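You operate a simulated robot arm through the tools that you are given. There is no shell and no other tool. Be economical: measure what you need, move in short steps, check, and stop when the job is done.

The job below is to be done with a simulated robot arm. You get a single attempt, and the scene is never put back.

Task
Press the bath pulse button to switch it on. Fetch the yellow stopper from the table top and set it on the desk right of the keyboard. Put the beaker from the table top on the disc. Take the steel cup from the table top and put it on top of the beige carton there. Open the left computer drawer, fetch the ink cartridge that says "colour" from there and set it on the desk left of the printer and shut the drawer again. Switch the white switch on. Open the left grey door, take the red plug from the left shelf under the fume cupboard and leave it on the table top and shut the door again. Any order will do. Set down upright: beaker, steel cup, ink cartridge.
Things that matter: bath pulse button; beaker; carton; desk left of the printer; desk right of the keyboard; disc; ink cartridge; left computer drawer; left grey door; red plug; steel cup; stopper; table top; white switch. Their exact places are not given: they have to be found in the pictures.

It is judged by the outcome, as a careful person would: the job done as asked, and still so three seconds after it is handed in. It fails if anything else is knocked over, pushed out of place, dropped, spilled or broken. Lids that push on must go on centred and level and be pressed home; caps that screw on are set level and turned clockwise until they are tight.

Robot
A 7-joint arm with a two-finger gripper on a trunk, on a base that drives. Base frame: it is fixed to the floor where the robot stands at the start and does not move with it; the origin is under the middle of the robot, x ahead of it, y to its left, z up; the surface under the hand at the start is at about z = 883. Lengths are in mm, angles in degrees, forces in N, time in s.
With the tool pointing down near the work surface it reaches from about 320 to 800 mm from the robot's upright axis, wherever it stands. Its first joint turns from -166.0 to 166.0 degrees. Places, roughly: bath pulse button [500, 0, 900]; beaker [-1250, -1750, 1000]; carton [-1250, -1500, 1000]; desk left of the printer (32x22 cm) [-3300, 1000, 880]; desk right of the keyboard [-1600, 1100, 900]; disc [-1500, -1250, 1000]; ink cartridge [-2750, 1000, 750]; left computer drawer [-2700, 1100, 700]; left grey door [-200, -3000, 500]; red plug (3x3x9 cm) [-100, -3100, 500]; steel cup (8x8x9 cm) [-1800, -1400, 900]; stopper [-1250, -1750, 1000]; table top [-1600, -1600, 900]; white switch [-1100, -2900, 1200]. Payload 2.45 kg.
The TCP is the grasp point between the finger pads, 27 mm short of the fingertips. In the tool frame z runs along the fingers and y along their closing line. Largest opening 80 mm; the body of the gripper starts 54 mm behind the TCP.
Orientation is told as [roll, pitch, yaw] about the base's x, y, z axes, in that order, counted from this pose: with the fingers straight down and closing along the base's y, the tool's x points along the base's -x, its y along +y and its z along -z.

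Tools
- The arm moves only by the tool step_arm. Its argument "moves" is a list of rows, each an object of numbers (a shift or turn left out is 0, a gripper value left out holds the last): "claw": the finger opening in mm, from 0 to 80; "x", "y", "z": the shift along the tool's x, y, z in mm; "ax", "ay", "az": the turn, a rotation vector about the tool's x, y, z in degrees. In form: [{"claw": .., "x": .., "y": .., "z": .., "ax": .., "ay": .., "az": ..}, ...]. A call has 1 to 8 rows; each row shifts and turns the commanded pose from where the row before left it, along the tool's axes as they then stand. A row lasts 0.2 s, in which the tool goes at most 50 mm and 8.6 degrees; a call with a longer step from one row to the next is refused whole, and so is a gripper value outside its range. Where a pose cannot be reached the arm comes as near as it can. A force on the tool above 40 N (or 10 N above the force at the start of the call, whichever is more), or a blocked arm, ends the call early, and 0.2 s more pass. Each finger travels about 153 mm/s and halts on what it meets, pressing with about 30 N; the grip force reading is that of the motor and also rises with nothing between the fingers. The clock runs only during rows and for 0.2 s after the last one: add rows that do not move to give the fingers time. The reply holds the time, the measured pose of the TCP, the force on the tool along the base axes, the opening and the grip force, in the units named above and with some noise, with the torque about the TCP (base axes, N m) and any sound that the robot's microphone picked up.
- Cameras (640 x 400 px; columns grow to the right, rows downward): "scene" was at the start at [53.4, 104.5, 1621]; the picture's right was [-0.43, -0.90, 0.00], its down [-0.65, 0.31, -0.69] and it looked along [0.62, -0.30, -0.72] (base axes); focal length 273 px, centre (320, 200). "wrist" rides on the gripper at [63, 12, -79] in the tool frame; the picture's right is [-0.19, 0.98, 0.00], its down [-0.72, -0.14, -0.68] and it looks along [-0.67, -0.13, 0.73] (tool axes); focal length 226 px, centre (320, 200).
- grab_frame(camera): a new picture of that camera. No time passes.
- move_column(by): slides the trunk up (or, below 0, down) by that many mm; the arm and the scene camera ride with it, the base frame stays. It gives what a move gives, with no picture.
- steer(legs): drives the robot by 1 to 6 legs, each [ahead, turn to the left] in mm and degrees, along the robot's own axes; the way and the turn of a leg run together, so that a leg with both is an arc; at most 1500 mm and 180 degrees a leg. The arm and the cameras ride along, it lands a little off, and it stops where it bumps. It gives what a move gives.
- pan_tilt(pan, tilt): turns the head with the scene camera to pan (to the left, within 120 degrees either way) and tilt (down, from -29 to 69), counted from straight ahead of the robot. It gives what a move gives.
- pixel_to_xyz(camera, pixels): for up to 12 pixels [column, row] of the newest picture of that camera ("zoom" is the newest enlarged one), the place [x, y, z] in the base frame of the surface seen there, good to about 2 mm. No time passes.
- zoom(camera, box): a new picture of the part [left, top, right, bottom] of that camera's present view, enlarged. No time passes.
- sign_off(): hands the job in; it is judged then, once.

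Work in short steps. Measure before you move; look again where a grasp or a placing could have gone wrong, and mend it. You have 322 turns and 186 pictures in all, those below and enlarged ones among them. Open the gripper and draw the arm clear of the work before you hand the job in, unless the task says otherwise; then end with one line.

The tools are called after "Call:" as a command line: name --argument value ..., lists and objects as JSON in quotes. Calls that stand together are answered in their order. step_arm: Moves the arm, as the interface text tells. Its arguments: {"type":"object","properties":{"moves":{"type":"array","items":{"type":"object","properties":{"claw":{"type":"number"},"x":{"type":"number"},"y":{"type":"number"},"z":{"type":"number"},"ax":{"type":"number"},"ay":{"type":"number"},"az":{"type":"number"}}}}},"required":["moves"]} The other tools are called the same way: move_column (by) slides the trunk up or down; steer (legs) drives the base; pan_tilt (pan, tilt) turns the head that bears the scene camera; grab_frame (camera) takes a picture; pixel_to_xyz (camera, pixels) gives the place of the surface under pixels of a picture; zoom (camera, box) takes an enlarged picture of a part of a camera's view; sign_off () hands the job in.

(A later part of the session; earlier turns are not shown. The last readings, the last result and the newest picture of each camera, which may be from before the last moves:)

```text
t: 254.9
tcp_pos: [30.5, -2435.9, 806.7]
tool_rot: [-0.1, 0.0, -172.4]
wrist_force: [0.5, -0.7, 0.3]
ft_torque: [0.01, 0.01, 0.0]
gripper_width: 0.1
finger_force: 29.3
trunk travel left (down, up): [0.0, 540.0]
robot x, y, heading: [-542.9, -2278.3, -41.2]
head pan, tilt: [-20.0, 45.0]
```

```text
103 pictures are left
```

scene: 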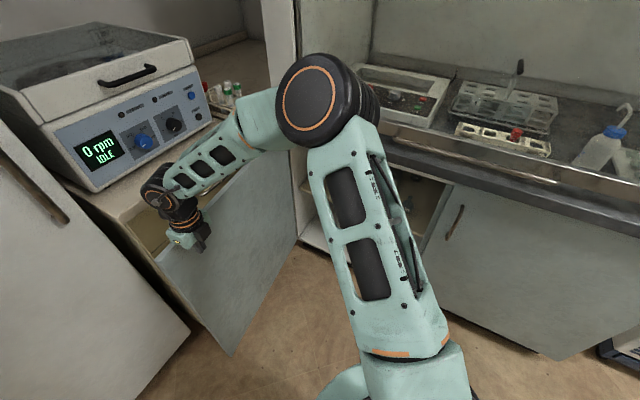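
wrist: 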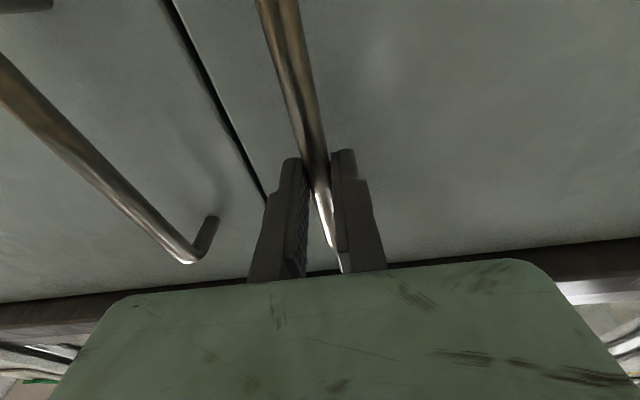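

The door is at about 84° and stays. I back the fingers off, raise them and bring the hand to the right side in front of the hood.

Call:
step_arm --moves '[{"x": -45}, {"z": -50}, {"z": -50}, {"z": -50}]'

Call:
step_arm --moves '[{"x": -35, "y": 30}, {"x": -35, "y": 30}, {"x": -35, "y": 30}, {"x": -35, "y": 30}, {"x": -35, "y": 30}, {"x": -35, "y": 30}, {"x": -34, "y": 28}]'

Call:
step_arm --moves '[{"az": -8}, {"az": -8}, {"az": -8}, {"az": -8}, {"az": -8}, {"az": -8}, {"az": -8}, {"az": -8}]'

Call:
step_arm --moves '[{"az": -8}, {"az": -8}, {}]'

Call:
steer --legs '[[100, 0]]'

Call:
grab_frame --camera "scene"

```text
t: 255.9
tcp_pos: [-15.0, -2442.0, 955.8]
tool_rot: [0.0, -0.1, -172.4]
wrist_force: [-0.1, 0.6, 0.9]
ft_torque: [0.02, 0.02, -0.03]
gripper_width: 0.0
finger_force: 30.1
trunk travel left (down, up): [0.0, 540.0]
robot x, y, heading: [-541.7, -2277.5, -41.3]
head pan, tilt: [-20.0, 45.0]
```

```text
t: 257.5
tcp_pos: [-228.8, -2680.2, 953.2]
tool_rot: [-0.1, 0.1, -172.3]
wrist_force: [-0.3, -0.7, -1.0]
ft_torque: [-0.03, 0.02, 0.02]
gripper_width: 0.1
finger_force: 29.3
trunk travel left (down, up): [0.0, 540.0]
robot x, y, heading: [-542.3, -2283.4, -40.9]
head pan, tilt: [-20.0, 45.0]
```

```text
t: 259.3
tcp_pos: [-227.4, -2680.8, 954.9]
tool_rot: [0.0, 0.1, -108.2]
wrist_force: [0.2, 0.6, -0.1]
ft_torque: [0.01, 0.01, -0.01]
gripper_width: 0.1
finger_force: 29.1
trunk travel left (down, up): [0.0, 540.0]
robot x, y, heading: [-539.8, -2277.7, -41.2]
head pan, tilt: [-20.0, 45.0]
```

```text
t: 260.1
tcp_pos: [-230.8, -2679.7, 957.0]
tool_rot: [0.1, 0.1, -92.4]
wrist_force: [-0.1, 0.1, -0.1]
ft_torque: [0.04, -0.02, 0.0]
gripper_width: 0.0
finger_force: 29.9
trunk travel left (down, up): [0.0, 540.0]
robot x, y, heading: [-542.0, -2275.0, -41.3]
head pan, tilt: [-20.0, 45.0]
```

```text
t: 261.3
tcp_pos: [-155.1, -2745.4, 956.6]
tool_rot: [0.0, 0.1, -92.4]
wrist_force: [-1.0, 0.6, 0.0]
ft_torque: [0.0, 0.05, 0.04]
gripper_width: 0.0
finger_force: 29.6
trunk travel left (down, up): [0.0, 540.0]
robot x, y, heading: [-466.5, -2338.5, -41.5]
head pan, tilt: [-20.0, 45.0]
```

```text
102 pictures are left
```

scene: 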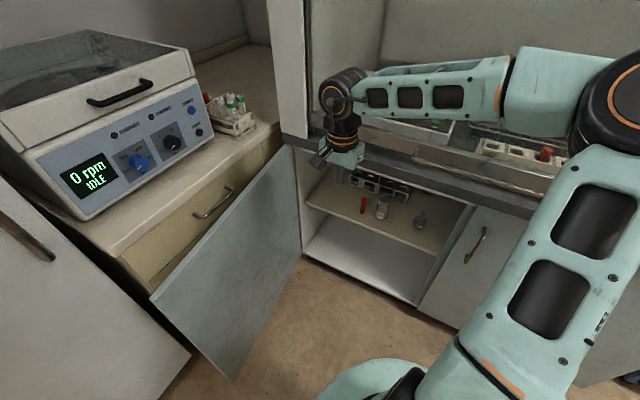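

The door stays open. I pitch the tool 55° in front of the opening, then look at the plug.

Call:
step_arm --moves '[{"y": 30, "x": -25, "az": -2.4}, {"x": -30}, {"ay": -8}, {"ay": -8}, {"ay": -8}, {"ay": -8}, {"ay": -8}, {"ay": -8}]'

Call:
step_arm --moves '[{"ay": -7, "claw": 60}, {"x": 40, "z": 28}, {"x": 40, "z": 28}, {"x": 40, "z": 28}, {"x": 40, "z": 28}, {"x": 40, "z": 28}, {}]'

Call:
grab_frame --camera "wrist"

```text
t: 263.1
tcp_pos: [-125.4, -2803.0, 957.2]
tool_rot: [0.2, -48.0, -90.3]
wrist_force: [-0.1, 0.5, -0.4]
ft_torque: [0.01, -0.02, 0.0]
gripper_width: 0.0
finger_force: 30.1
trunk travel left (down, up): [0.0, 540.0]
robot x, y, heading: [-467.4, -2340.1, -41.4]
head pan, tilt: [-20.0, 45.0]
```

```text
t: 264.7
tcp_pos: [-127.5, -2803.0, 712.4]
tool_rot: [0.1, -54.9, -90.2]
wrist_force: [-0.2, 0.3, -0.1]
ft_torque: [0.01, -0.01, 0.0]
gripper_width: 60.1
finger_force: 0.1
trunk travel left (down, up): [0.0, 540.0]
robot x, y, heading: [-470.7, -2346.4, -41.4]
head pan, tilt: [-20.0, 45.0]
```

```text
101 pictures are left
```

wrist: 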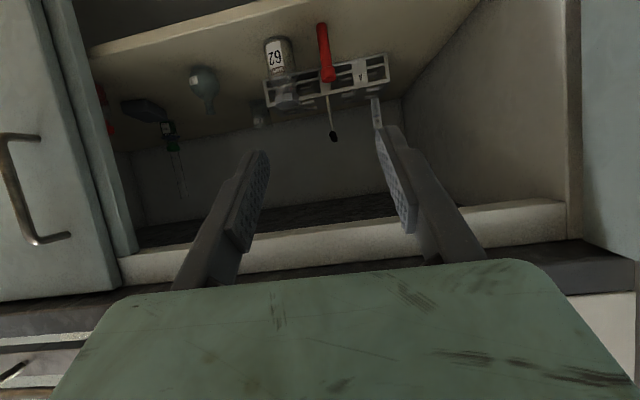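

The red plug hangs at (325,50) in this inverted view, with bottle 62 to its left. I measure.

Call:
pixel_to_xyz --camera "wrist" --pixels '[[323, 35], [325, 55], [328, 75], [322, 26], [277, 70], [279, 45], [287, 45], [332, 120], [333, 135], [330, 100], [290, 100]]'

Call:
zoom --camera "wrist" --box '[240, 0, 400, 150]'

```text
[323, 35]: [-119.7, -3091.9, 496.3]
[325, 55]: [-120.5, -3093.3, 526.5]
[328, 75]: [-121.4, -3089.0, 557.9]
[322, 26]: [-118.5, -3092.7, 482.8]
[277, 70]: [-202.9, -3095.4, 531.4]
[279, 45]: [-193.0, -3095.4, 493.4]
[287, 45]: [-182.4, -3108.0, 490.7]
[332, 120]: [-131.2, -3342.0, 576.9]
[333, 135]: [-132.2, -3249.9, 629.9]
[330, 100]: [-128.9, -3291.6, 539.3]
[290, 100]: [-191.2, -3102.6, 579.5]
```

```text
2.67 times, centred on (320, 75) of wrist
```

zoom: 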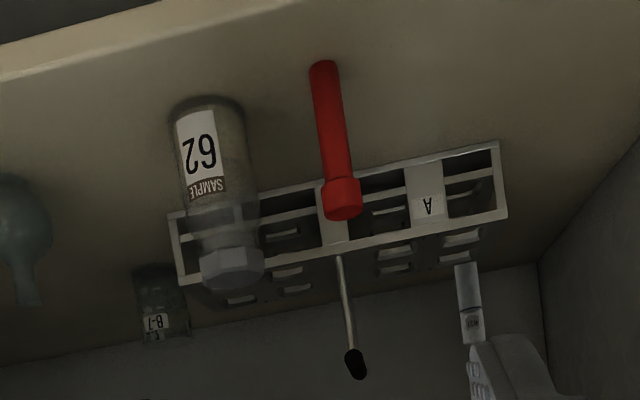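

The plug shaft is centred about (-120,-3102), with the bottle's edge 58 mm away. I narrow the fingers to 44 mm and approach along the tool axis.

Call:
step_arm --moves '[{"y": 7.5, "claw": 44}, {"z": 45, "x": -3}, {"z": 45, "x": -3}, {"z": 45, "x": -3}, {"z": 45, "x": -3}, {"z": 45, "x": -3}, {"z": 40, "x": -2}, {}]'

Call:
grab_frame --camera "wrist"

```text
t: 266.5
tcp_pos: [-120.2, -3026.9, 572.8]
tool_rot: [0.0, -54.8, -90.2]
wrist_force: [-0.3, 0.9, -0.4]
ft_torque: [-0.01, 0.01, -0.04]
gripper_width: 43.9
finger_force: 0.1
trunk travel left (down, up): [0.0, 540.0]
robot x, y, heading: [-468.1, -2339.6, -41.1]
head pan, tilt: [-20.0, 45.0]
```

```text
99 pictures are left
```

wrist: 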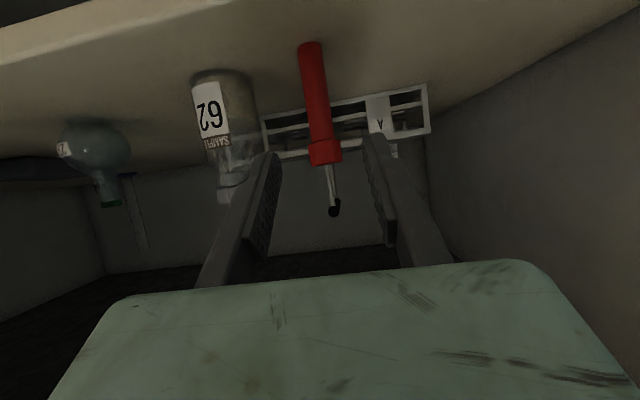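

The plug lies between the fingers. I re-measure to refine.

Call:
pixel_to_xyz --camera "wrist" --pixels '[[316, 90], [306, 90], [327, 90], [312, 60], [324, 150], [250, 140]]'

```text
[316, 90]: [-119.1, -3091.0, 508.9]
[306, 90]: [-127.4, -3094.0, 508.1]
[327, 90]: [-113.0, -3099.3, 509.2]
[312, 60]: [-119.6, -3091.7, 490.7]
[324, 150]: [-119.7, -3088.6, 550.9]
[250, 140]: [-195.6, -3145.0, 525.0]
```

I move in the last 87 mm and close on the shaft.

Call:
step_arm --moves '[{"z": 30, "x": -2}, {"z": 30, "x": -2}, {"z": 27, "x": -1}, {}, {"claw": 5}, {"claw": 5}, {"claw": 5}, {}]'

Call:
grab_frame --camera "wrist"

```text
t: 268.3
tcp_pos: [-118.4, -3103.0, 527.3]
tool_rot: [0.1, -54.8, -90.2]
wrist_force: [-1.0, 0.5, -0.4]
ft_torque: [0.05, 0.02, 0.0]
gripper_width: 16.4
finger_force: 30.3
trunk travel left (down, up): [0.0, 540.0]
robot x, y, heading: [-468.9, -2345.9, -41.3]
head pan, tilt: [-20.0, 45.0]
```

```text
98 pictures are left
```

wrist: 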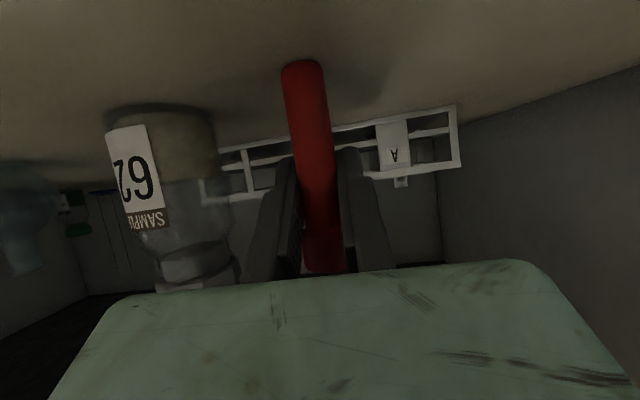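

The plug is gripped. I lift it 50 mm, then withdraw straight out in +y.

Call:
step_arm --moves '[{"x": -20, "z": -14}, {"x": -21, "z": -15}, {"x": 23, "z": -33}, {"x": 25.8, "z": -36.9}, {"x": 25.8, "z": -36.9}, {"x": 25.8, "z": -36.9}, {"x": 25.8, "z": -36.9}, {"x": 25.8, "z": -36.9}]'

Call:
grab_frame --camera "scene"

```text
t: 270.1
tcp_pos: [-121.3, -2833.8, 577.1]
tool_rot: [0.2, -55.0, -90.2]
wrist_force: [-0.9, -0.7, -0.7]
ft_torque: [-0.01, -0.01, 0.03]
gripper_width: 16.0
finger_force: 30.4
trunk travel left (down, up): [0.0, 540.0]
robot x, y, heading: [-466.7, -2339.4, -41.3]
head pan, tilt: [-20.0, 45.0]
```

```text
97 pictures are left
```

scene: 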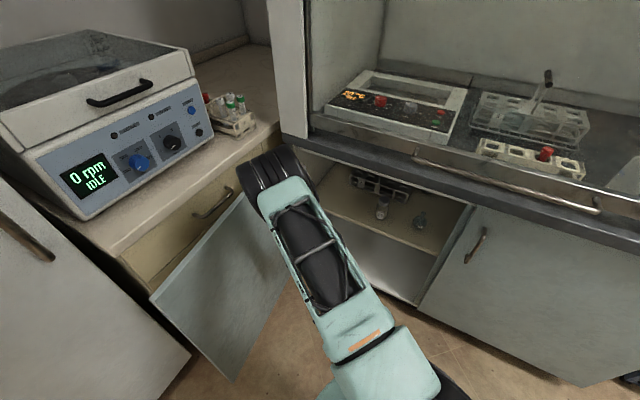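

The plug is out. I back the base away from the door opening before raising the arm.

Call:
steer --legs '[[-130, 0]]'

Call:
pixel_to_xyz --camera "scene" --pixels '[[250, 190], [290, 165], [320, 250]]'

Call:
grab_frame --camera "wrist"

```text
t: 271.3
tcp_pos: [-219.0, -2750.1, 576.6]
tool_rot: [0.1, -54.9, -90.3]
wrist_force: [0.5, -1.0, -0.2]
ft_torque: [0.02, -0.02, -0.01]
gripper_width: 15.8
finger_force: 29.8
trunk travel left (down, up): [0.0, 540.0]
robot x, y, heading: [-563.8, -2256.8, -41.5]
head pan, tilt: [-20.0, 45.0]
```

```text
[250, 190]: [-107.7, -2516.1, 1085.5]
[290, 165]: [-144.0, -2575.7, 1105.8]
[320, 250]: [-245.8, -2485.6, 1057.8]
```

```text
96 pictures are left
```

wrist: 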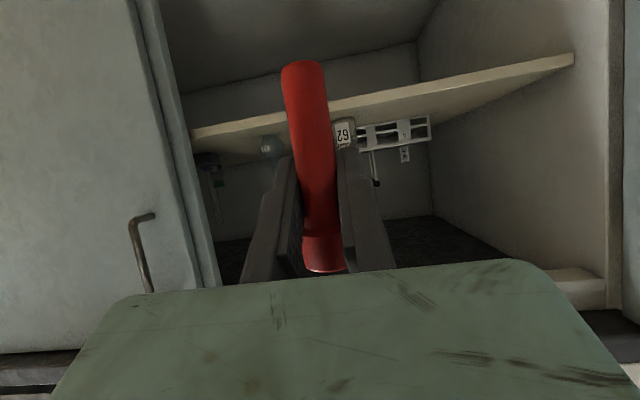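

The elbow is in free space. I raise the column fully so that the plug clears everything, then drive to the table's +x side.

Call:
move_column --by 530

Call:
steer --legs '[[0, 131], [560, 0], [0, 80]]'

Call:
grab_frame --camera "scene"

```text
refused: 530 is not a number from -400 to 400
```

```text
t: 282.9
tcp_pos: [-1031.7, -1330.3, 578.1]
tool_rot: [-0.5, -54.9, 108.0]
wrist_force: [-0.8, 0.0, -0.5]
ft_torque: [0.01, 0.01, 0.02]
gripper_width: 15.9
finger_force: 29.9
trunk travel left (down, up): [0.0, 540.0]
robot x, y, heading: [-556.1, -1693.3, 157.1]
head pan, tilt: [-20.0, 45.0]
stopped in leg 3: the robot was blocked; the commanded pose is now the measured one
```

```text
95 pictures are left
```

scene: 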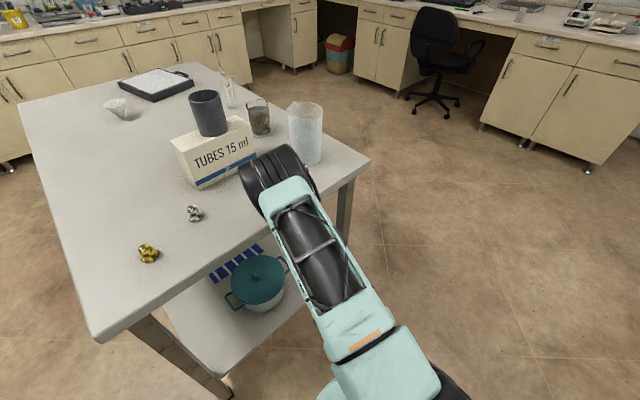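

My mistake: the column move was refused and the drive ran with the hand low, until it bumped at the table. I turn back right to clear it and then check everything.

Call:
steer --legs '[[0, -25]]'

Call:
grab_frame --camera "scene"

Call:
grab_frame --camera "wrist"

```text
t: 284.6
tcp_pos: [-837.9, -1163.9, 576.9]
tool_rot: [-0.6, -54.9, 83.4]
wrist_force: [0.3, 0.5, 0.5]
ft_torque: [-0.02, -0.04, 0.02]
gripper_width: 15.5
finger_force: 29.8
trunk travel left (down, up): [0.0, 540.0]
robot x, y, heading: [-555.2, -1693.3, 131.8]
head pan, tilt: [-20.0, 45.0]
```

```text
94 pictures are left
```

scene: 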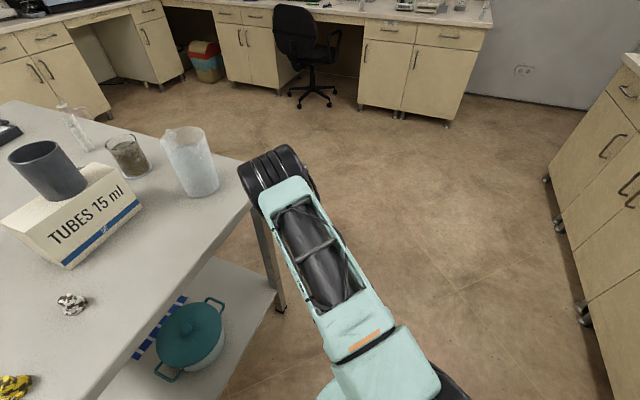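

```text
93 pictures are left
```

wrist: 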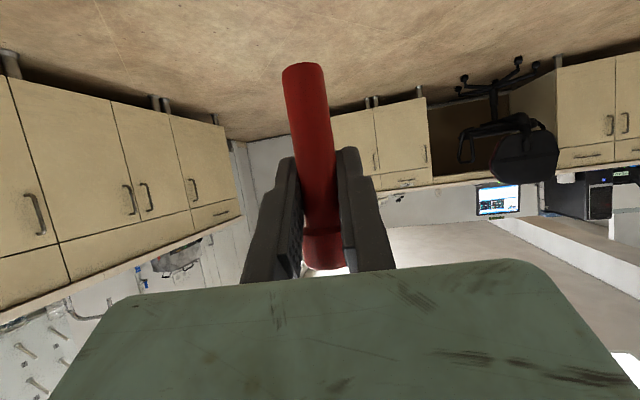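

The plug is still held and the table items stand. I measure some for displacement.

Call:
pixel_to_xyz --camera "scene" --pixels '[[72, 304], [15, 390], [66, 265], [138, 205], [250, 192], [127, 172], [200, 195]]'

Call:
zoom --camera "scene" --box '[0, 100, 240, 300]'

Call:
move_column --by 400

```text
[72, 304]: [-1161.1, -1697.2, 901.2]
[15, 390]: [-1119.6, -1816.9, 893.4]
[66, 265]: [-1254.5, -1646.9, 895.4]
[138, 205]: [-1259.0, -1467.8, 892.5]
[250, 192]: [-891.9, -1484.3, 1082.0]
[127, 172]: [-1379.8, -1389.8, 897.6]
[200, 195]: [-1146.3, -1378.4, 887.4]
```

```text
2.00 times, centred on (120, 200) of scene
```

zoom: 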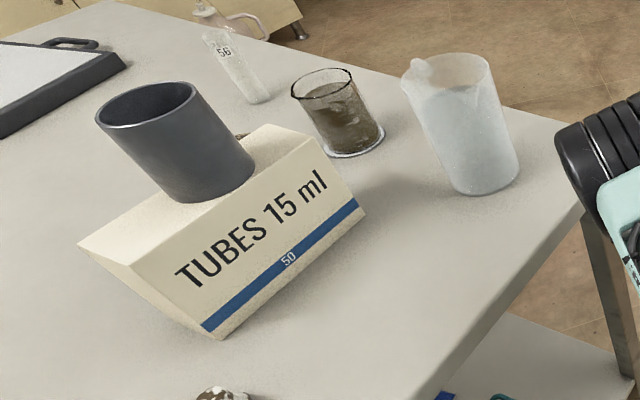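

```text
t: 288.4
tcp_pos: [-837.7, -1164.0, 977.8]
tool_rot: [-0.6, -54.9, 83.5]
wrist_force: [0.5, -0.6, 0.5]
ft_torque: [0.0, -0.02, 0.01]
gripper_width: 15.7
finger_force: 29.9
trunk travel left (down, up): [-400.0, 140.0]
robot x, y, heading: [-555.0, -1691.8, 132.0]
head pan, tilt: [-20.0, 45.0]
```

Nothing moved. I raise the column a further 130 mm.

Call:
move_column --by 130

```text
t: 290.0
tcp_pos: [-836.1, -1163.9, 1107.2]
tool_rot: [-0.6, -55.0, 83.6]
wrist_force: [-0.4, -0.4, -0.6]
ft_torque: [0.0, 0.0, 0.03]
gripper_width: 15.5
finger_force: 29.6
trunk travel left (down, up): [-530.0, 10.0]
robot x, y, heading: [-555.6, -1691.9, 131.9]
head pan, tilt: [-20.0, 45.0]
```

Now high enough (plug bottom ~1056). I turn left 45° to bring the plug over the free spot on the table.

Call:
steer --legs '[[0, 45]]'

Call:
pan_tilt --pan 0 --tilt 55

Call:
grab_frame --camera "scene"

```text
t: 292.5
tcp_pos: [-1129.6, -1519.0, 1105.7]
tool_rot: [-0.6, -54.9, 128.6]
wrist_force: [-0.2, -0.9, -0.4]
ft_torque: [-0.01, -0.01, -0.01]
gripper_width: 16.0
finger_force: 29.9
trunk travel left (down, up): [-530.0, 10.0]
robot x, y, heading: [-553.6, -1691.7, 176.9]
head pan, tilt: [-20.0, 45.0]
```

```text
t: 293.4
tcp_pos: [-1130.1, -1518.1, 1105.9]
tool_rot: [-0.6, -55.0, 128.6]
wrist_force: [-0.1, 0.3, -0.5]
ft_torque: [-0.01, 0.01, 0.01]
gripper_width: 15.9
finger_force: 29.6
trunk travel left (down, up): [-530.0, 10.0]
robot x, y, heading: [-553.8, -1693.8, 177.4]
head pan, tilt: [0.0, 55.0]
```

```text
91 pictures are left
```

scene: 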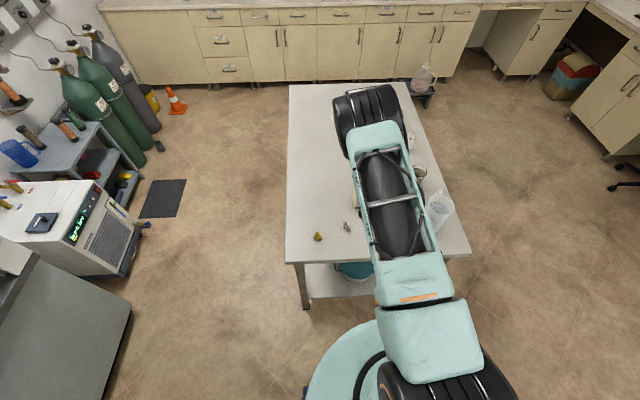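

I lower the plug vertically over the free spot at (-1130,-1519), stopping about 7 mm above the table.

Call:
step_arm --moves '[{"x": 24.6, "z": 17.2}, {"x": 24.6, "z": 17.2}, {"x": 24.6, "z": 17.2}, {"x": 24.6, "z": 17.2}, {"x": 24.6, "z": 17.2}, {"x": 16.4, "z": 11.5}, {}]'

Call:
grab_frame --camera "wrist"

```text
t: 295.0
tcp_pos: [-1128.3, -1517.8, 937.9]
tool_rot: [-0.6, -54.9, 128.3]
wrist_force: [-0.8, -0.7, -1.0]
ft_torque: [0.0, -0.03, 0.04]
gripper_width: 15.5
finger_force: 30.0
trunk travel left (down, up): [-530.0, 10.0]
robot x, y, heading: [-557.2, -1694.7, 177.2]
head pan, tilt: [0.0, 55.0]
```

```text
90 pictures are left
```

wrist: 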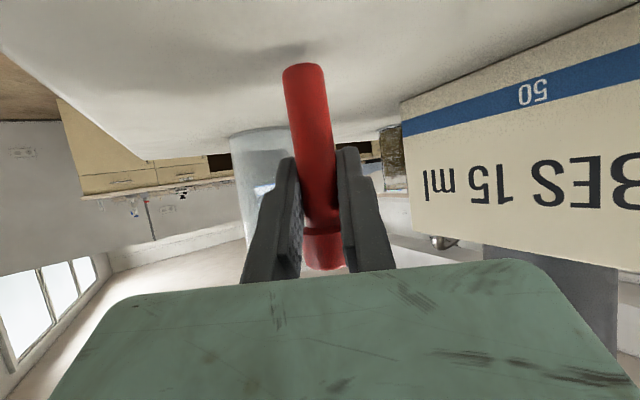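

The plug hangs upright near the surface. I lower in small steps to contact.

Call:
step_arm --moves '[{"x": 4, "z": 2.8}, {"x": 2, "z": 1.4}, {"x": 1, "z": 0.7}, {}]'

```text
t: 296.0
tcp_pos: [-1129.1, -1517.2, 927.5]
tool_rot: [-0.5, -55.0, 128.4]
wrist_force: [0.4, 0.0, 6.1]
ft_torque: [-0.01, -0.05, 0.0]
gripper_width: 15.7
finger_force: 29.9
trunk travel left (down, up): [-530.0, 10.0]
robot x, y, heading: [-555.1, -1690.3, 177.1]
head pan, tilt: [0.0, 55.0]
```

Contact at 6 N. I open and withdraw along the tool axis.

Call:
step_arm --moves '[{"claw": 25}, {"claw": 50}, {"claw": 50}, {"z": -20}, {"z": -40}, {"z": -40, "x": -10}, {"z": -30, "x": -20}, {}]'

Call:
grab_frame --camera "wrist"

```text
t: 297.8
tcp_pos: [-1074.9, -1589.1, 1027.4]
tool_rot: [-0.7, -54.9, 128.5]
wrist_force: [-0.2, -0.8, -0.3]
ft_torque: [0.05, 0.02, -0.01]
gripper_width: 50.3
finger_force: 0.1
trunk travel left (down, up): [-530.0, 10.0]
robot x, y, heading: [-555.3, -1697.0, 177.1]
head pan, tilt: [0.0, 55.0]
```

```text
89 pictures are left
```

wrist: 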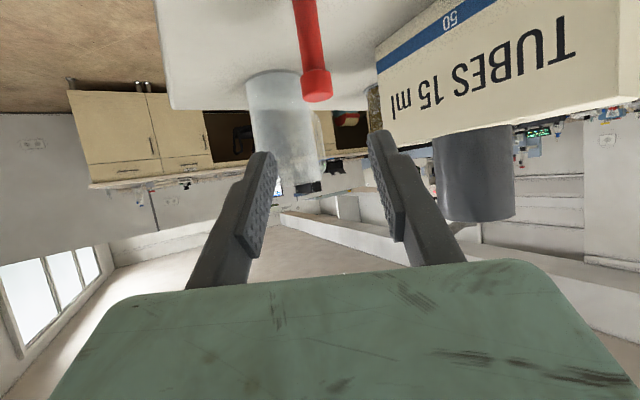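

The plug stands on the table. I lift further and pitch the tool back to vertical.

Call:
step_arm --moves '[{"x": -33, "z": -23}, {"ay": 8, "claw": 0}, {"ay": 8}, {"ay": 8}, {"ay": 8}, {"ay": 8}, {"ay": 8}, {"ay": 7}]'

Call:
grab_frame --camera "scene"

```text
t: 299.6
tcp_pos: [-1074.9, -1588.0, 1067.8]
tool_rot: [-0.5, 0.2, 127.9]
wrist_force: [-0.2, -0.6, -0.2]
ft_torque: [-0.01, -0.04, -0.01]
gripper_width: 0.1
finger_force: 30.0
trunk travel left (down, up): [-530.0, 10.0]
robot x, y, heading: [-558.0, -1694.6, 176.9]
head pan, tilt: [0.0, 55.0]
```

```text
88 pictures are left
```

scene: 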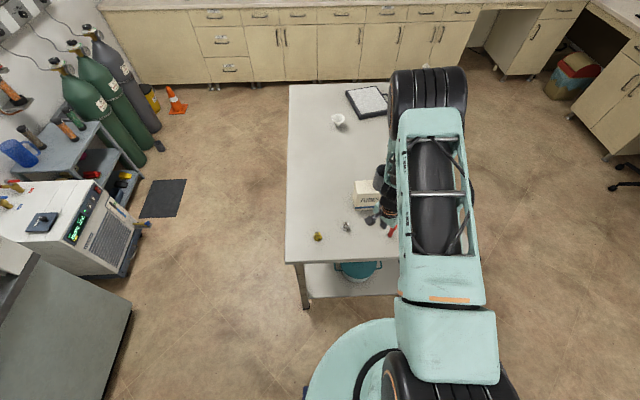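

I raise the hand a bit, then drive back to the hood (column stays up for now).

Call:
step_arm --moves '[{"z": -40}, {"z": -40}, {}]'

Call:
steer --legs '[[0, 93], [560, 0], [0, 49]]'

Call:
pan_tilt --pan -10 --tilt 50

Call:
grab_frame --camera "scene"

```text
t: 300.4
tcp_pos: [-1075.4, -1588.4, 1146.1]
tool_rot: [-0.4, 0.1, 127.8]
wrist_force: [0.0, 0.2, -0.5]
ft_torque: [0.0, -0.01, 0.0]
gripper_width: 0.0
finger_force: 29.8
trunk travel left (down, up): [-530.0, 10.0]
robot x, y, heading: [-556.4, -1695.7, 177.1]
head pan, tilt: [0.0, 55.0]
```

```text
t: 309.9
tcp_pos: [-215.7, -2654.1, 1147.2]
tool_rot: [-0.3, 0.1, -90.6]
wrist_force: [-0.6, 0.3, -0.6]
ft_torque: [0.02, 0.02, -0.03]
gripper_width: 0.0
finger_force: 29.7
trunk travel left (down, up): [-530.0, 10.0]
robot x, y, heading: [-552.0, -2253.4, -41.3]
head pan, tilt: [0.0, 55.0]
```

```text
t: 310.6
tcp_pos: [-216.0, -2654.8, 1147.6]
tool_rot: [-0.3, 0.1, -90.5]
wrist_force: [0.2, -0.3, -0.1]
ft_torque: [0.04, 0.0, 0.0]
gripper_width: 0.1
finger_force: 30.3
trunk travel left (down, up): [-530.0, 10.0]
robot x, y, heading: [-555.6, -2250.0, -41.0]
head pan, tilt: [-10.0, 50.0]
```

```text
87 pictures are left
```

scene: 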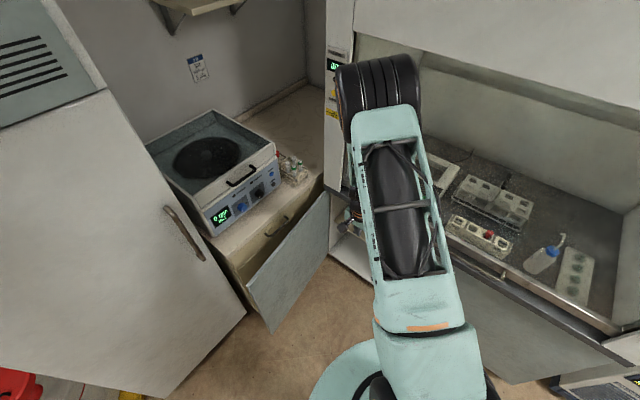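

The door is still open. I measure its top edge.

Call:
pixel_to_xyz --camera "scene" --pixels '[[249, 287], [260, 270], [280, 245], [300, 224], [322, 200], [252, 292]]'

Call:
move_column --by -280

```text
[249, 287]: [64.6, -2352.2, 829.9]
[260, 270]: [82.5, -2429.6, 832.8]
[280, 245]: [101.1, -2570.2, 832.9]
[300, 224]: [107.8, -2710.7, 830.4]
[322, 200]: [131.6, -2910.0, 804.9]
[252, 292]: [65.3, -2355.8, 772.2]
```

```text
t: 313.4
tcp_pos: [-214.6, -2654.6, 866.6]
tool_rot: [-0.5, 0.0, -90.6]
wrist_force: [0.2, -0.4, 0.0]
ft_torque: [0.0, 0.04, 0.01]
gripper_width: 0.1
finger_force: 29.9
trunk travel left (down, up): [-250.0, 290.0]
robot x, y, heading: [-555.0, -2245.9, -41.2]
head pan, tilt: [-10.0, 50.0]
```

The door top edge runs from (65,-2352) to (132,-2910). I go up and over the door to its outer side.

Call:
step_arm --moves '[{"z": -45}, {"z": -15, "x": 20, "y": 26}, {"x": 28, "y": 34}, {"x": 28, "y": 34}, {"x": 28, "y": 34}, {"x": 28, "y": 34}, {"x": 28, "y": 34}, {"x": 28, "y": 34}]'

Call:
step_arm --moves '[{"x": 28, "y": 34}, {"x": 28, "y": 34}, {"x": 20, "y": 29}, {}]'

Call:
grab_frame --camera "scene"

Call:
grab_frame --camera "wrist"

```text
t: 315.2
tcp_pos: [17.6, -2467.4, 923.9]
tool_rot: [-0.3, 0.0, -90.6]
wrist_force: [0.8, 0.7, 0.8]
ft_torque: [-0.04, -0.01, 0.04]
gripper_width: 0.0
finger_force: 30.1
trunk travel left (down, up): [-250.0, 290.0]
robot x, y, heading: [-556.4, -2248.2, -40.9]
head pan, tilt: [-10.0, 50.0]
```

```text
t: 316.2
tcp_pos: [115.2, -2392.7, 925.5]
tool_rot: [-0.5, 0.0, -90.5]
wrist_force: [0.6, -0.7, -0.4]
ft_torque: [-0.01, -0.01, 0.0]
gripper_width: 0.0
finger_force: 29.7
trunk travel left (down, up): [-250.0, 290.0]
robot x, y, heading: [-556.0, -2246.6, -41.0]
head pan, tilt: [-10.0, 50.0]
```

```text
86 pictures are left
```

scene: 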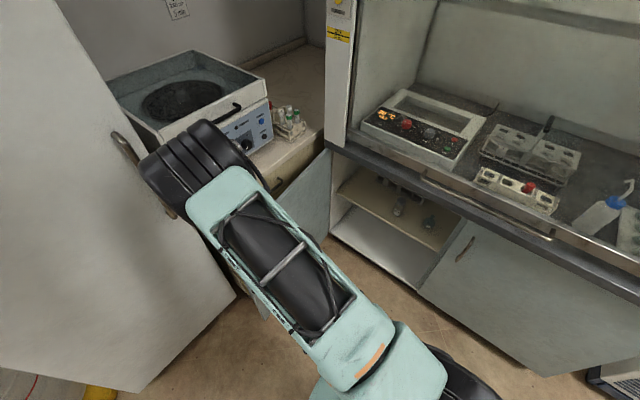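

```text
85 pictures are left
```

wrist: 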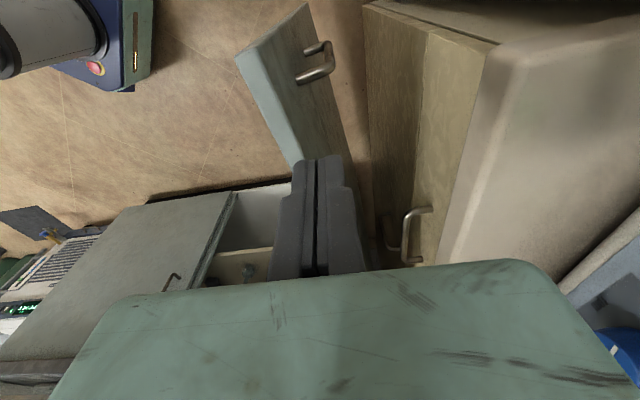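

I measure where the door's outer face is relative to the descent line at about pixel (320,95).

Call:
pixel_to_xyz --camera "wrist" --pixels '[[320, 95], [300, 100], [285, 110], [265, 70], [300, 30], [315, 8], [330, 130], [400, 100], [318, 65], [430, 140], [460, 150], [500, 60]]'

```text
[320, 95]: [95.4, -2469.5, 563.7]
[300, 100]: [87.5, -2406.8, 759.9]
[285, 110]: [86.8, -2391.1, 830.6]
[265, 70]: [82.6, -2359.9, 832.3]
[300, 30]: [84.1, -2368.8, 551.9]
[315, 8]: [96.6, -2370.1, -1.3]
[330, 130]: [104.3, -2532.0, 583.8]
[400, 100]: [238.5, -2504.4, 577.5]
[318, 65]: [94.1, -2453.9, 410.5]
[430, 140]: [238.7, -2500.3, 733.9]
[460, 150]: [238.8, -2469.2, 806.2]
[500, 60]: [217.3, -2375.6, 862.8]
```

The outer face is at x≈87, with 17 mm to my fingers. I lower to z≈800 and start pushing the door closed along its arc.

Call:
step_arm --moves '[{"z": 45}, {"z": 45}, {"z": 35}, {}]'

Call:
step_arm --moves '[{"x": -3, "y": -20}, {"x": -5, "y": -30}, {"x": -6, "y": -35}, {"x": -8, "y": -25}, {"x": -14, "y": -36}, {"x": -14, "y": -36}, {"x": -14, "y": -36}, {"x": -13, "y": -35}]'

Call:
grab_frame --camera "scene"

```text
t: 317.2
tcp_pos: [113.5, -2391.9, 800.3]
tool_rot: [-0.4, 0.1, -90.5]
wrist_force: [0.0, -0.2, -1.1]
ft_torque: [0.02, 0.0, -0.01]
gripper_width: 0.0
finger_force: 29.5
trunk travel left (down, up): [-250.0, 290.0]
robot x, y, heading: [-556.0, -2248.4, -41.2]
head pan, tilt: [-10.0, 50.0]
```

```text
t: 319.0
tcp_pos: [-137.7, -2468.2, 802.6]
tool_rot: [-0.3, 0.1, -90.5]
wrist_force: [-0.3, 0.3, -0.4]
ft_torque: [-0.02, 0.01, -0.03]
gripper_width: 0.0
finger_force: 30.1
trunk travel left (down, up): [-250.0, 290.0]
robot x, y, heading: [-557.3, -2248.5, -41.5]
head pan, tilt: [-10.0, 50.0]
```

```text
84 pictures are left
```

scene: 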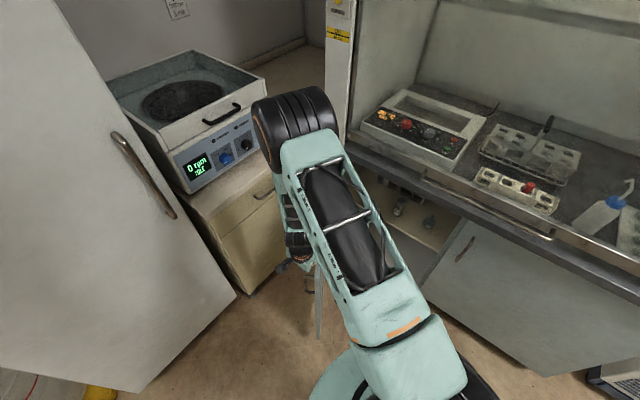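

The door swings with the hand (about 60°). I keep following the arc.

Call:
step_arm --moves '[{"x": -22, "y": -31}, {"x": -22, "y": -31}, {"x": -22, "y": -31}, {"x": -22, "y": -31}, {"x": -30, "y": -24}, {"x": -30, "y": -24}, {"x": -30, "y": -24}, {"x": -29, "y": -24}]'

Call:
grab_frame --camera "scene"

```text
t: 320.8
tcp_pos: [-359.4, -2672.1, 803.6]
tool_rot: [-0.3, -0.1, -90.5]
wrist_force: [0.8, 1.3, 0.2]
ft_torque: [0.03, 0.01, 0.0]
gripper_width: 0.0
finger_force: 30.4
trunk travel left (down, up): [-250.0, 290.0]
robot x, y, heading: [-556.7, -2249.3, -41.0]
head pan, tilt: [-10.0, 50.0]
```

```text
83 pictures are left
```

scene: 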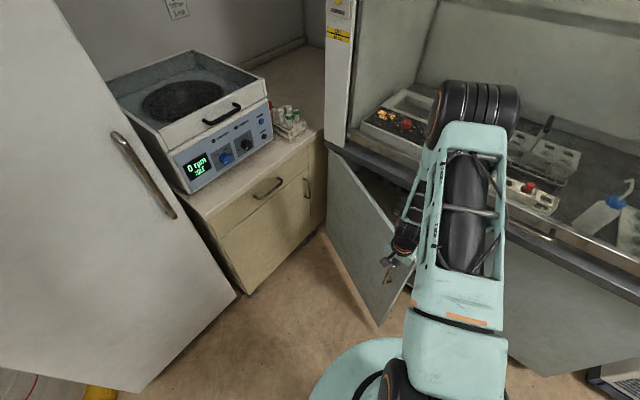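

The door is at about 30°. I continue to about 11°.

Call:
step_arm --moves '[{"x": -31, "y": -15}, {"x": -31, "y": -15}, {"x": -30, "y": -15}, {"x": -26, "y": -9}, {"x": -26, "y": -8}, {"x": -20, "y": -6}, {}]'

Call:
grab_frame --camera "wrist"

```text
t: 322.4
tcp_pos: [-430.9, -2836.3, 802.9]
tool_rot: [-0.4, 0.1, -90.7]
wrist_force: [-0.1, 0.5, 0.3]
ft_torque: [0.02, 0.01, -0.01]
gripper_width: 0.0
finger_force: 29.8
trunk travel left (down, up): [-250.0, 290.0]
robot x, y, heading: [-561.9, -2248.1, -41.3]
head pan, tilt: [-10.0, 50.0]
```

```text
82 pictures are left
```

wrist: 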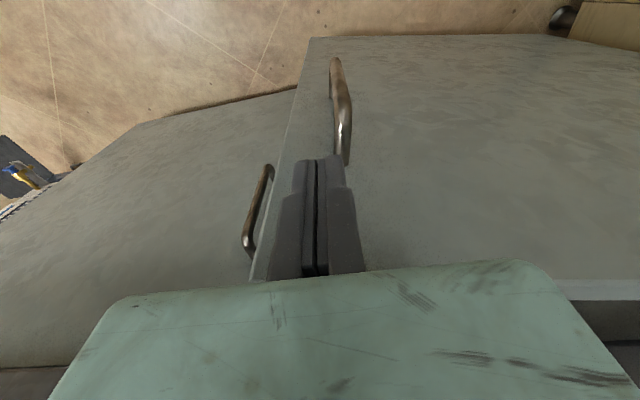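

The door is at about 12°, near the counter overhang. I back off, pitch the tool and push the rest with the fingertips beside the handle.

Call:
step_arm --moves '[{"x": 45, "y": 20}, {"x": 30, "y": 20}, {"ay": -7.5}, {"ay": -7.5}, {"ay": -7.5}, {"ay": -7.5}, {"ay": -7.5}, {"ay": -7.5}]'

Call:
step_arm --moves '[{"ay": -7.5}, {"ay": -7.5}, {"x": 35, "z": 20}, {"x": 35, "z": 20}, {}]'

Call:
grab_frame --camera "wrist"

```text
t: 324.2
tcp_pos: [-390.7, -2760.9, 801.9]
tool_rot: [-0.5, -45.0, -90.2]
wrist_force: [0.1, 0.1, -0.1]
ft_torque: [0.05, 0.0, 0.0]
gripper_width: 0.0
finger_force: 29.8
trunk travel left (down, up): [-250.0, 290.0]
robot x, y, heading: [-556.7, -2247.6, -41.4]
head pan, tilt: [-10.0, 50.0]
```

```text
t: 325.4
tcp_pos: [-391.9, -2762.5, 723.3]
tool_rot: [-0.6, -59.9, -89.9]
wrist_force: [-0.8, -0.5, -1.1]
ft_torque: [-0.03, 0.01, -0.02]
gripper_width: 0.0
finger_force: 30.1
trunk travel left (down, up): [-250.0, 290.0]
robot x, y, heading: [-556.1, -2246.1, -41.3]
head pan, tilt: [-10.0, 50.0]
```

```text
81 pictures are left
```

wrist: 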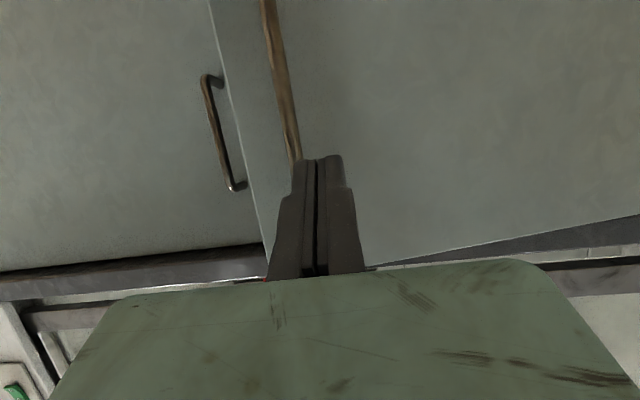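

I shift 20 mm away from the handle and push in -y.

Call:
step_arm --moves '[{"y": 20}, {"x": -17.5, "z": 30.3}, {"x": -17.5, "z": 30.3}, {"x": -17.5, "z": 30.3}, {"x": -17.5, "z": 30.3}, {"x": -10, "z": 17.3}, {}]'

```text
t: 327.0
tcp_pos: [-372.1, -2921.1, 723.5]
tool_rot: [-0.6, -59.9, -89.8]
wrist_force: [0.0, -0.9, 0.1]
ft_torque: [0.01, 0.06, 0.01]
gripper_width: 0.1
finger_force: 29.5
trunk travel left (down, up): [-250.0, 290.0]
robot x, y, heading: [-556.5, -2247.4, -41.3]
head pan, tilt: [-10.0, 50.0]
```

Call:
step_arm --moves '[{"x": -7.5, "z": 13}, {"x": -5, "z": 8.7}, {"x": -3, "z": 5.2}, {"x": -3, "z": 5.2}, {"x": -2, "z": 3.5}, {"x": -2, "z": 3.5}, {}]'

Call:
grab_frame --camera "wrist"

```text
t: 328.6
tcp_pos: [-373.0, -2965.9, 721.5]
tool_rot: [-0.6, -59.9, -89.9]
wrist_force: [0.1, 2.3, -0.2]
ft_torque: [-0.01, -0.01, 0.01]
gripper_width: 0.0
finger_force: 29.8
trunk travel left (down, up): [-250.0, 290.0]
robot x, y, heading: [-560.9, -2251.2, -41.3]
head pan, tilt: [-10.0, 50.0]
```

```text
80 pictures are left
```

wrist: 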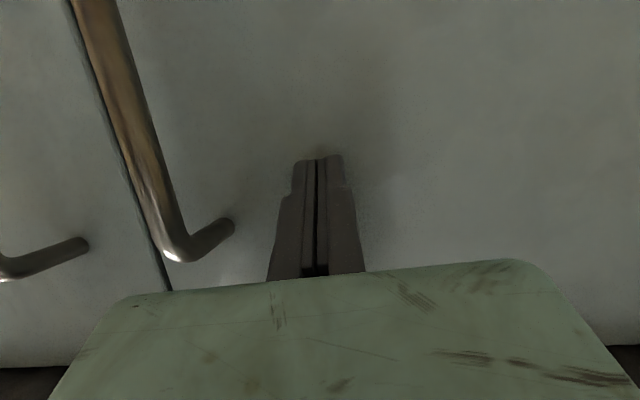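

The door is almost flush. I press a few more mm until a firm stop is felt.

Call:
step_arm --moves '[{"x": -1.5, "z": 2.6}, {"x": -1.5, "z": 2.6}, {"x": -1, "z": 1.7}, {}]'

Call:
pixel_to_xyz --camera "wrist" --pixels '[[60, 150], [150, 100], [420, 150], [250, 100], [90, 60], [120, 170]]'

```text
t: 329.2
tcp_pos: [-371.8, -2964.9, 717.6]
tool_rot: [-0.8, -59.4, -89.8]
wrist_force: [0.5, 16.1, 6.1]
ft_torque: [-0.08, -0.04, 0.04]
gripper_width: 0.2
finger_force: 29.9
trunk travel left (down, up): [-250.0, 290.0]
robot x, y, heading: [-556.1, -2249.1, -41.3]
head pan, tilt: [-10.0, 50.0]
stopped in row 2: the force on the tool passed its limit at 46 N (the readings are from after the stop); the commanded pose is now the measured one
```

```text
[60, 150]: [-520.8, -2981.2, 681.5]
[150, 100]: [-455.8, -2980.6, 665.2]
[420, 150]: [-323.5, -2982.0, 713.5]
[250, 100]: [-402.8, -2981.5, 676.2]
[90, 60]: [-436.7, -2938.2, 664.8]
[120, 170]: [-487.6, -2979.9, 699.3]
```

The door is flush with the right one (both at y≈-2981) and firmly stopped. I retract and level the tool.

Call:
step_arm --moves '[{"x": 2, "z": -15}, {"x": 22, "z": -38}, {"x": 22, "z": -38}, {"x": 22, "z": -38}, {"x": 10, "z": -38}, {"x": -35, "z": -20}, {"x": -35, "z": -20}, {"x": -40, "z": -20}]'

Call:
step_arm --moves '[{"ay": 7.5, "x": -40, "z": -20}, {"ay": 7.5, "x": -40, "z": -10}, {"ay": 7.5, "x": -20}, {"ay": 7.5}, {"ay": 7.5}, {"ay": 7.5}, {"ay": 7.5}, {"ay": 7}]'

Call:
grab_frame --camera "scene"

```text
t: 331.0
tcp_pos: [-370.5, -2788.3, 862.1]
tool_rot: [-0.9, -59.5, -89.9]
wrist_force: [-0.6, -0.6, 1.3]
ft_torque: [0.02, 0.0, 0.0]
gripper_width: 0.1
finger_force: 30.0
trunk travel left (down, up): [-250.0, 290.0]
robot x, y, heading: [-553.8, -2248.7, -41.3]
head pan, tilt: [-10.0, 50.0]
```

```text
t: 332.8
tcp_pos: [-370.0, -2822.4, 956.9]
tool_rot: [-0.5, 0.2, -90.5]
wrist_force: [-0.4, -0.4, -0.3]
ft_torque: [0.01, -0.02, 0.01]
gripper_width: 0.0
finger_force: 29.7
trunk travel left (down, up): [-250.0, 290.0]
robot x, y, heading: [-554.7, -2247.3, -41.4]
head pan, tilt: [-10.0, 50.0]
```

```text
79 pictures are left
```

scene: 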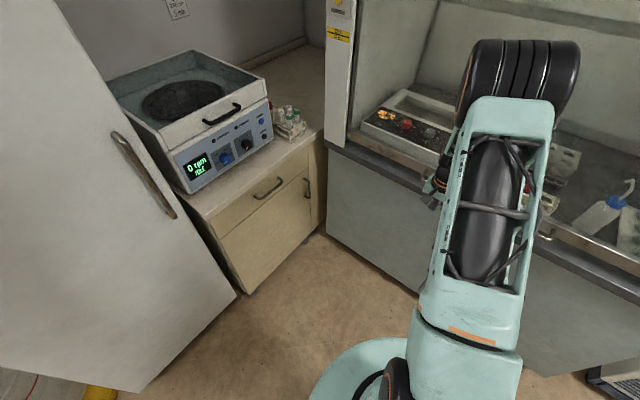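

The door is closed. I pull the hand back and up, then drive to the table's +x side for the yellow stopper.

Call:
step_arm --moves '[{"x": 45}, {"x": 45}, {"x": 10, "z": -40}, {"z": -45}, {"z": -45}, {"z": -45}, {"z": -20}, {}]'

```text
t: 334.6
tcp_pos: [-367.0, -2721.0, 1152.9]
tool_rot: [-0.4, 0.1, -90.6]
wrist_force: [-0.3, -0.7, 0.1]
ft_torque: [0.04, 0.0, 0.01]
gripper_width: 0.0
finger_force: 29.7
trunk travel left (down, up): [-250.0, 290.0]
robot x, y, heading: [-555.9, -2247.4, -41.1]
head pan, tilt: [-10.0, 50.0]
```

The hand is clear and high, so I drive.

Call:
steer --legs '[[0, 131], [390, 0], [0, 90], [80, 0]]'

Call:
grab_frame --camera "wrist"

Call:
grab_frame --camera "scene"

```text
t: 347.1
tcp_pos: [-1064.6, -1603.1, 1152.4]
tool_rot: [-0.4, -0.1, 127.6]
wrist_force: [0.9, -0.4, 0.2]
ft_torque: [0.0, -0.01, 0.04]
gripper_width: 0.0
finger_force: 29.4
trunk travel left (down, up): [-250.0, 290.0]
robot x, y, heading: [-622.6, -1853.0, 176.8]
head pan, tilt: [-10.0, 50.0]
```

```text
78 pictures are left
```

wrist: 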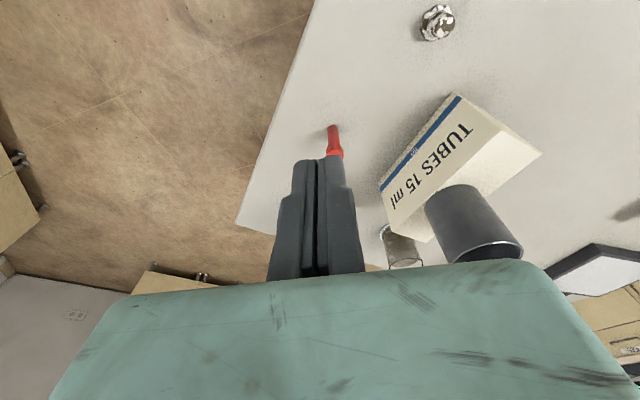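

```text
77 pictures are left
```

scene: 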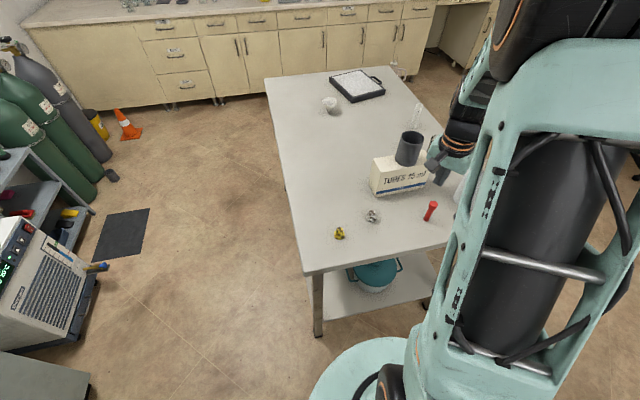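

The plug is standing upright. I move above the yellow stopper and restore the yaw.

Call:
step_arm --moves '[{"x": 26.5, "y": 35, "claw": 70}, {"x": 26.5, "y": 35}, {"x": 26.5, "y": 35}, {"x": 26.5, "y": 35}, {"x": 26.5, "y": 35}, {"az": -8.2}, {"az": -8.2}, {"az": -8.2}]'

Call:
step_arm --moves '[{"az": -8.2}, {"az": -8.2}, {"az": -8.2}, {"z": 45}, {"z": 45}, {"z": 40}, {}]'

Call:
grab_frame --camera "wrist"

```text
t: 348.9
tcp_pos: [-1120.4, -1815.7, 1151.9]
tool_rot: [-0.4, 0.2, 152.3]
wrist_force: [0.0, -0.3, 0.0]
ft_torque: [-0.05, 0.01, 0.02]
gripper_width: 70.0
finger_force: 0.0
trunk travel left (down, up): [-250.0, 290.0]
robot x, y, heading: [-623.4, -1860.7, 176.9]
head pan, tilt: [-10.0, 50.0]
```

```text
t: 350.5
tcp_pos: [-1119.3, -1813.1, 1022.6]
tool_rot: [-0.3, 0.4, 176.8]
wrist_force: [0.4, 0.7, 0.5]
ft_torque: [0.0, 0.0, 0.01]
gripper_width: 69.7
finger_force: 0.1
trunk travel left (down, up): [-250.0, 290.0]
robot x, y, heading: [-624.1, -1860.1, 176.9]
head pan, tilt: [-10.0, 50.0]
```

```text
76 pictures are left
```

wrist: 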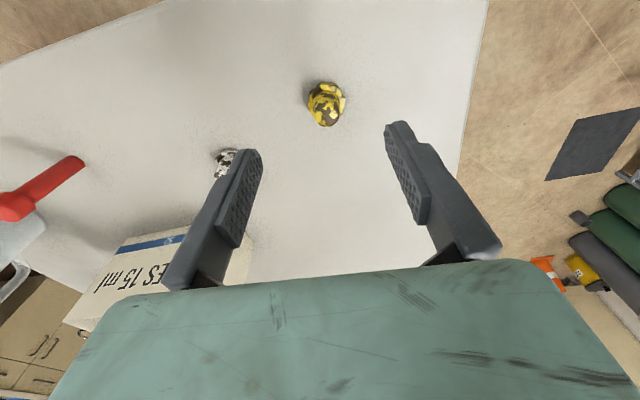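

I zoom and measure the stopper precisely.

Call:
zoom --camera "wrist" --box '[280, 60, 370, 150]'

Call:
pixel_to_xyz --camera "wrist" --pixels '[[326, 103], [309, 103], [343, 103], [326, 84], [326, 120], [318, 90], [335, 118]]'

```text
4.44 times, centred on (325, 105) of wrist
```

zoom: 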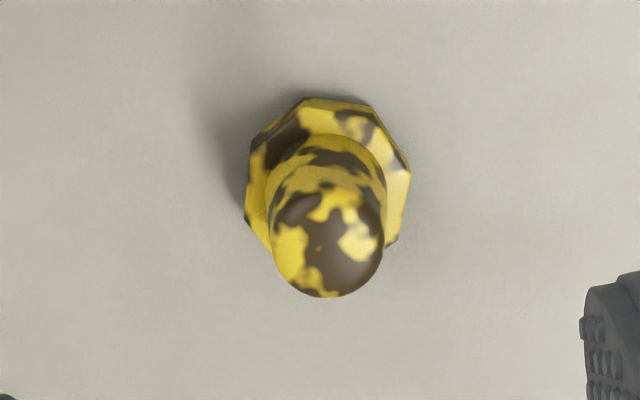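

```text
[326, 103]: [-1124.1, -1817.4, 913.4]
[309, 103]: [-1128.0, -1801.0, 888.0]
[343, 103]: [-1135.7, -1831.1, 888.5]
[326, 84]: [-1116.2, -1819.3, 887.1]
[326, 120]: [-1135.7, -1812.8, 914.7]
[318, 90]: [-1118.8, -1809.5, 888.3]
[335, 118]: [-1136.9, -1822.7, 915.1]
```

The stopper's axis is near (-1131,-1817), with its knob at z 889–915 above an octagonal foot. I descend to z≈912 and grip the knob.

Call:
step_arm --moves '[{"x": -11.5, "y": 4, "claw": 60}, {"z": 40}, {"z": 40}, {"z": 20}, {"z": 10}, {}]'

Call:
grab_frame --camera "wrist"

```text
t: 351.9
tcp_pos: [-1130.5, -1819.6, 912.2]
tool_rot: [-0.2, 0.1, 176.9]
wrist_force: [0.1, -7.4, 15.9]
ft_torque: [-0.74, 0.14, 0.11]
gripper_width: 57.9
finger_force: 0.1
trunk travel left (down, up): [-250.0, 290.0]
robot x, y, heading: [-625.1, -1859.9, 177.0]
head pan, tilt: [-10.0, 50.0]
```

```text
74 pictures are left
```

wrist: 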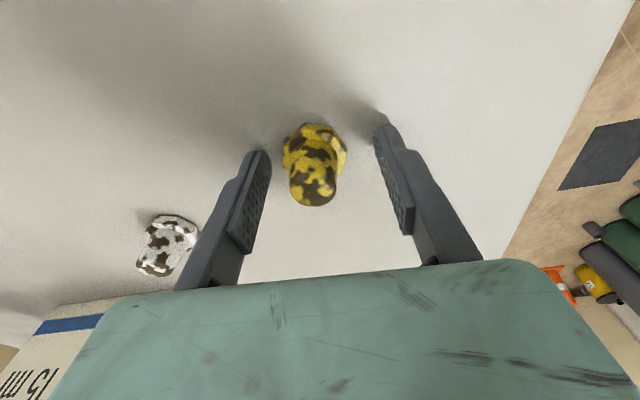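

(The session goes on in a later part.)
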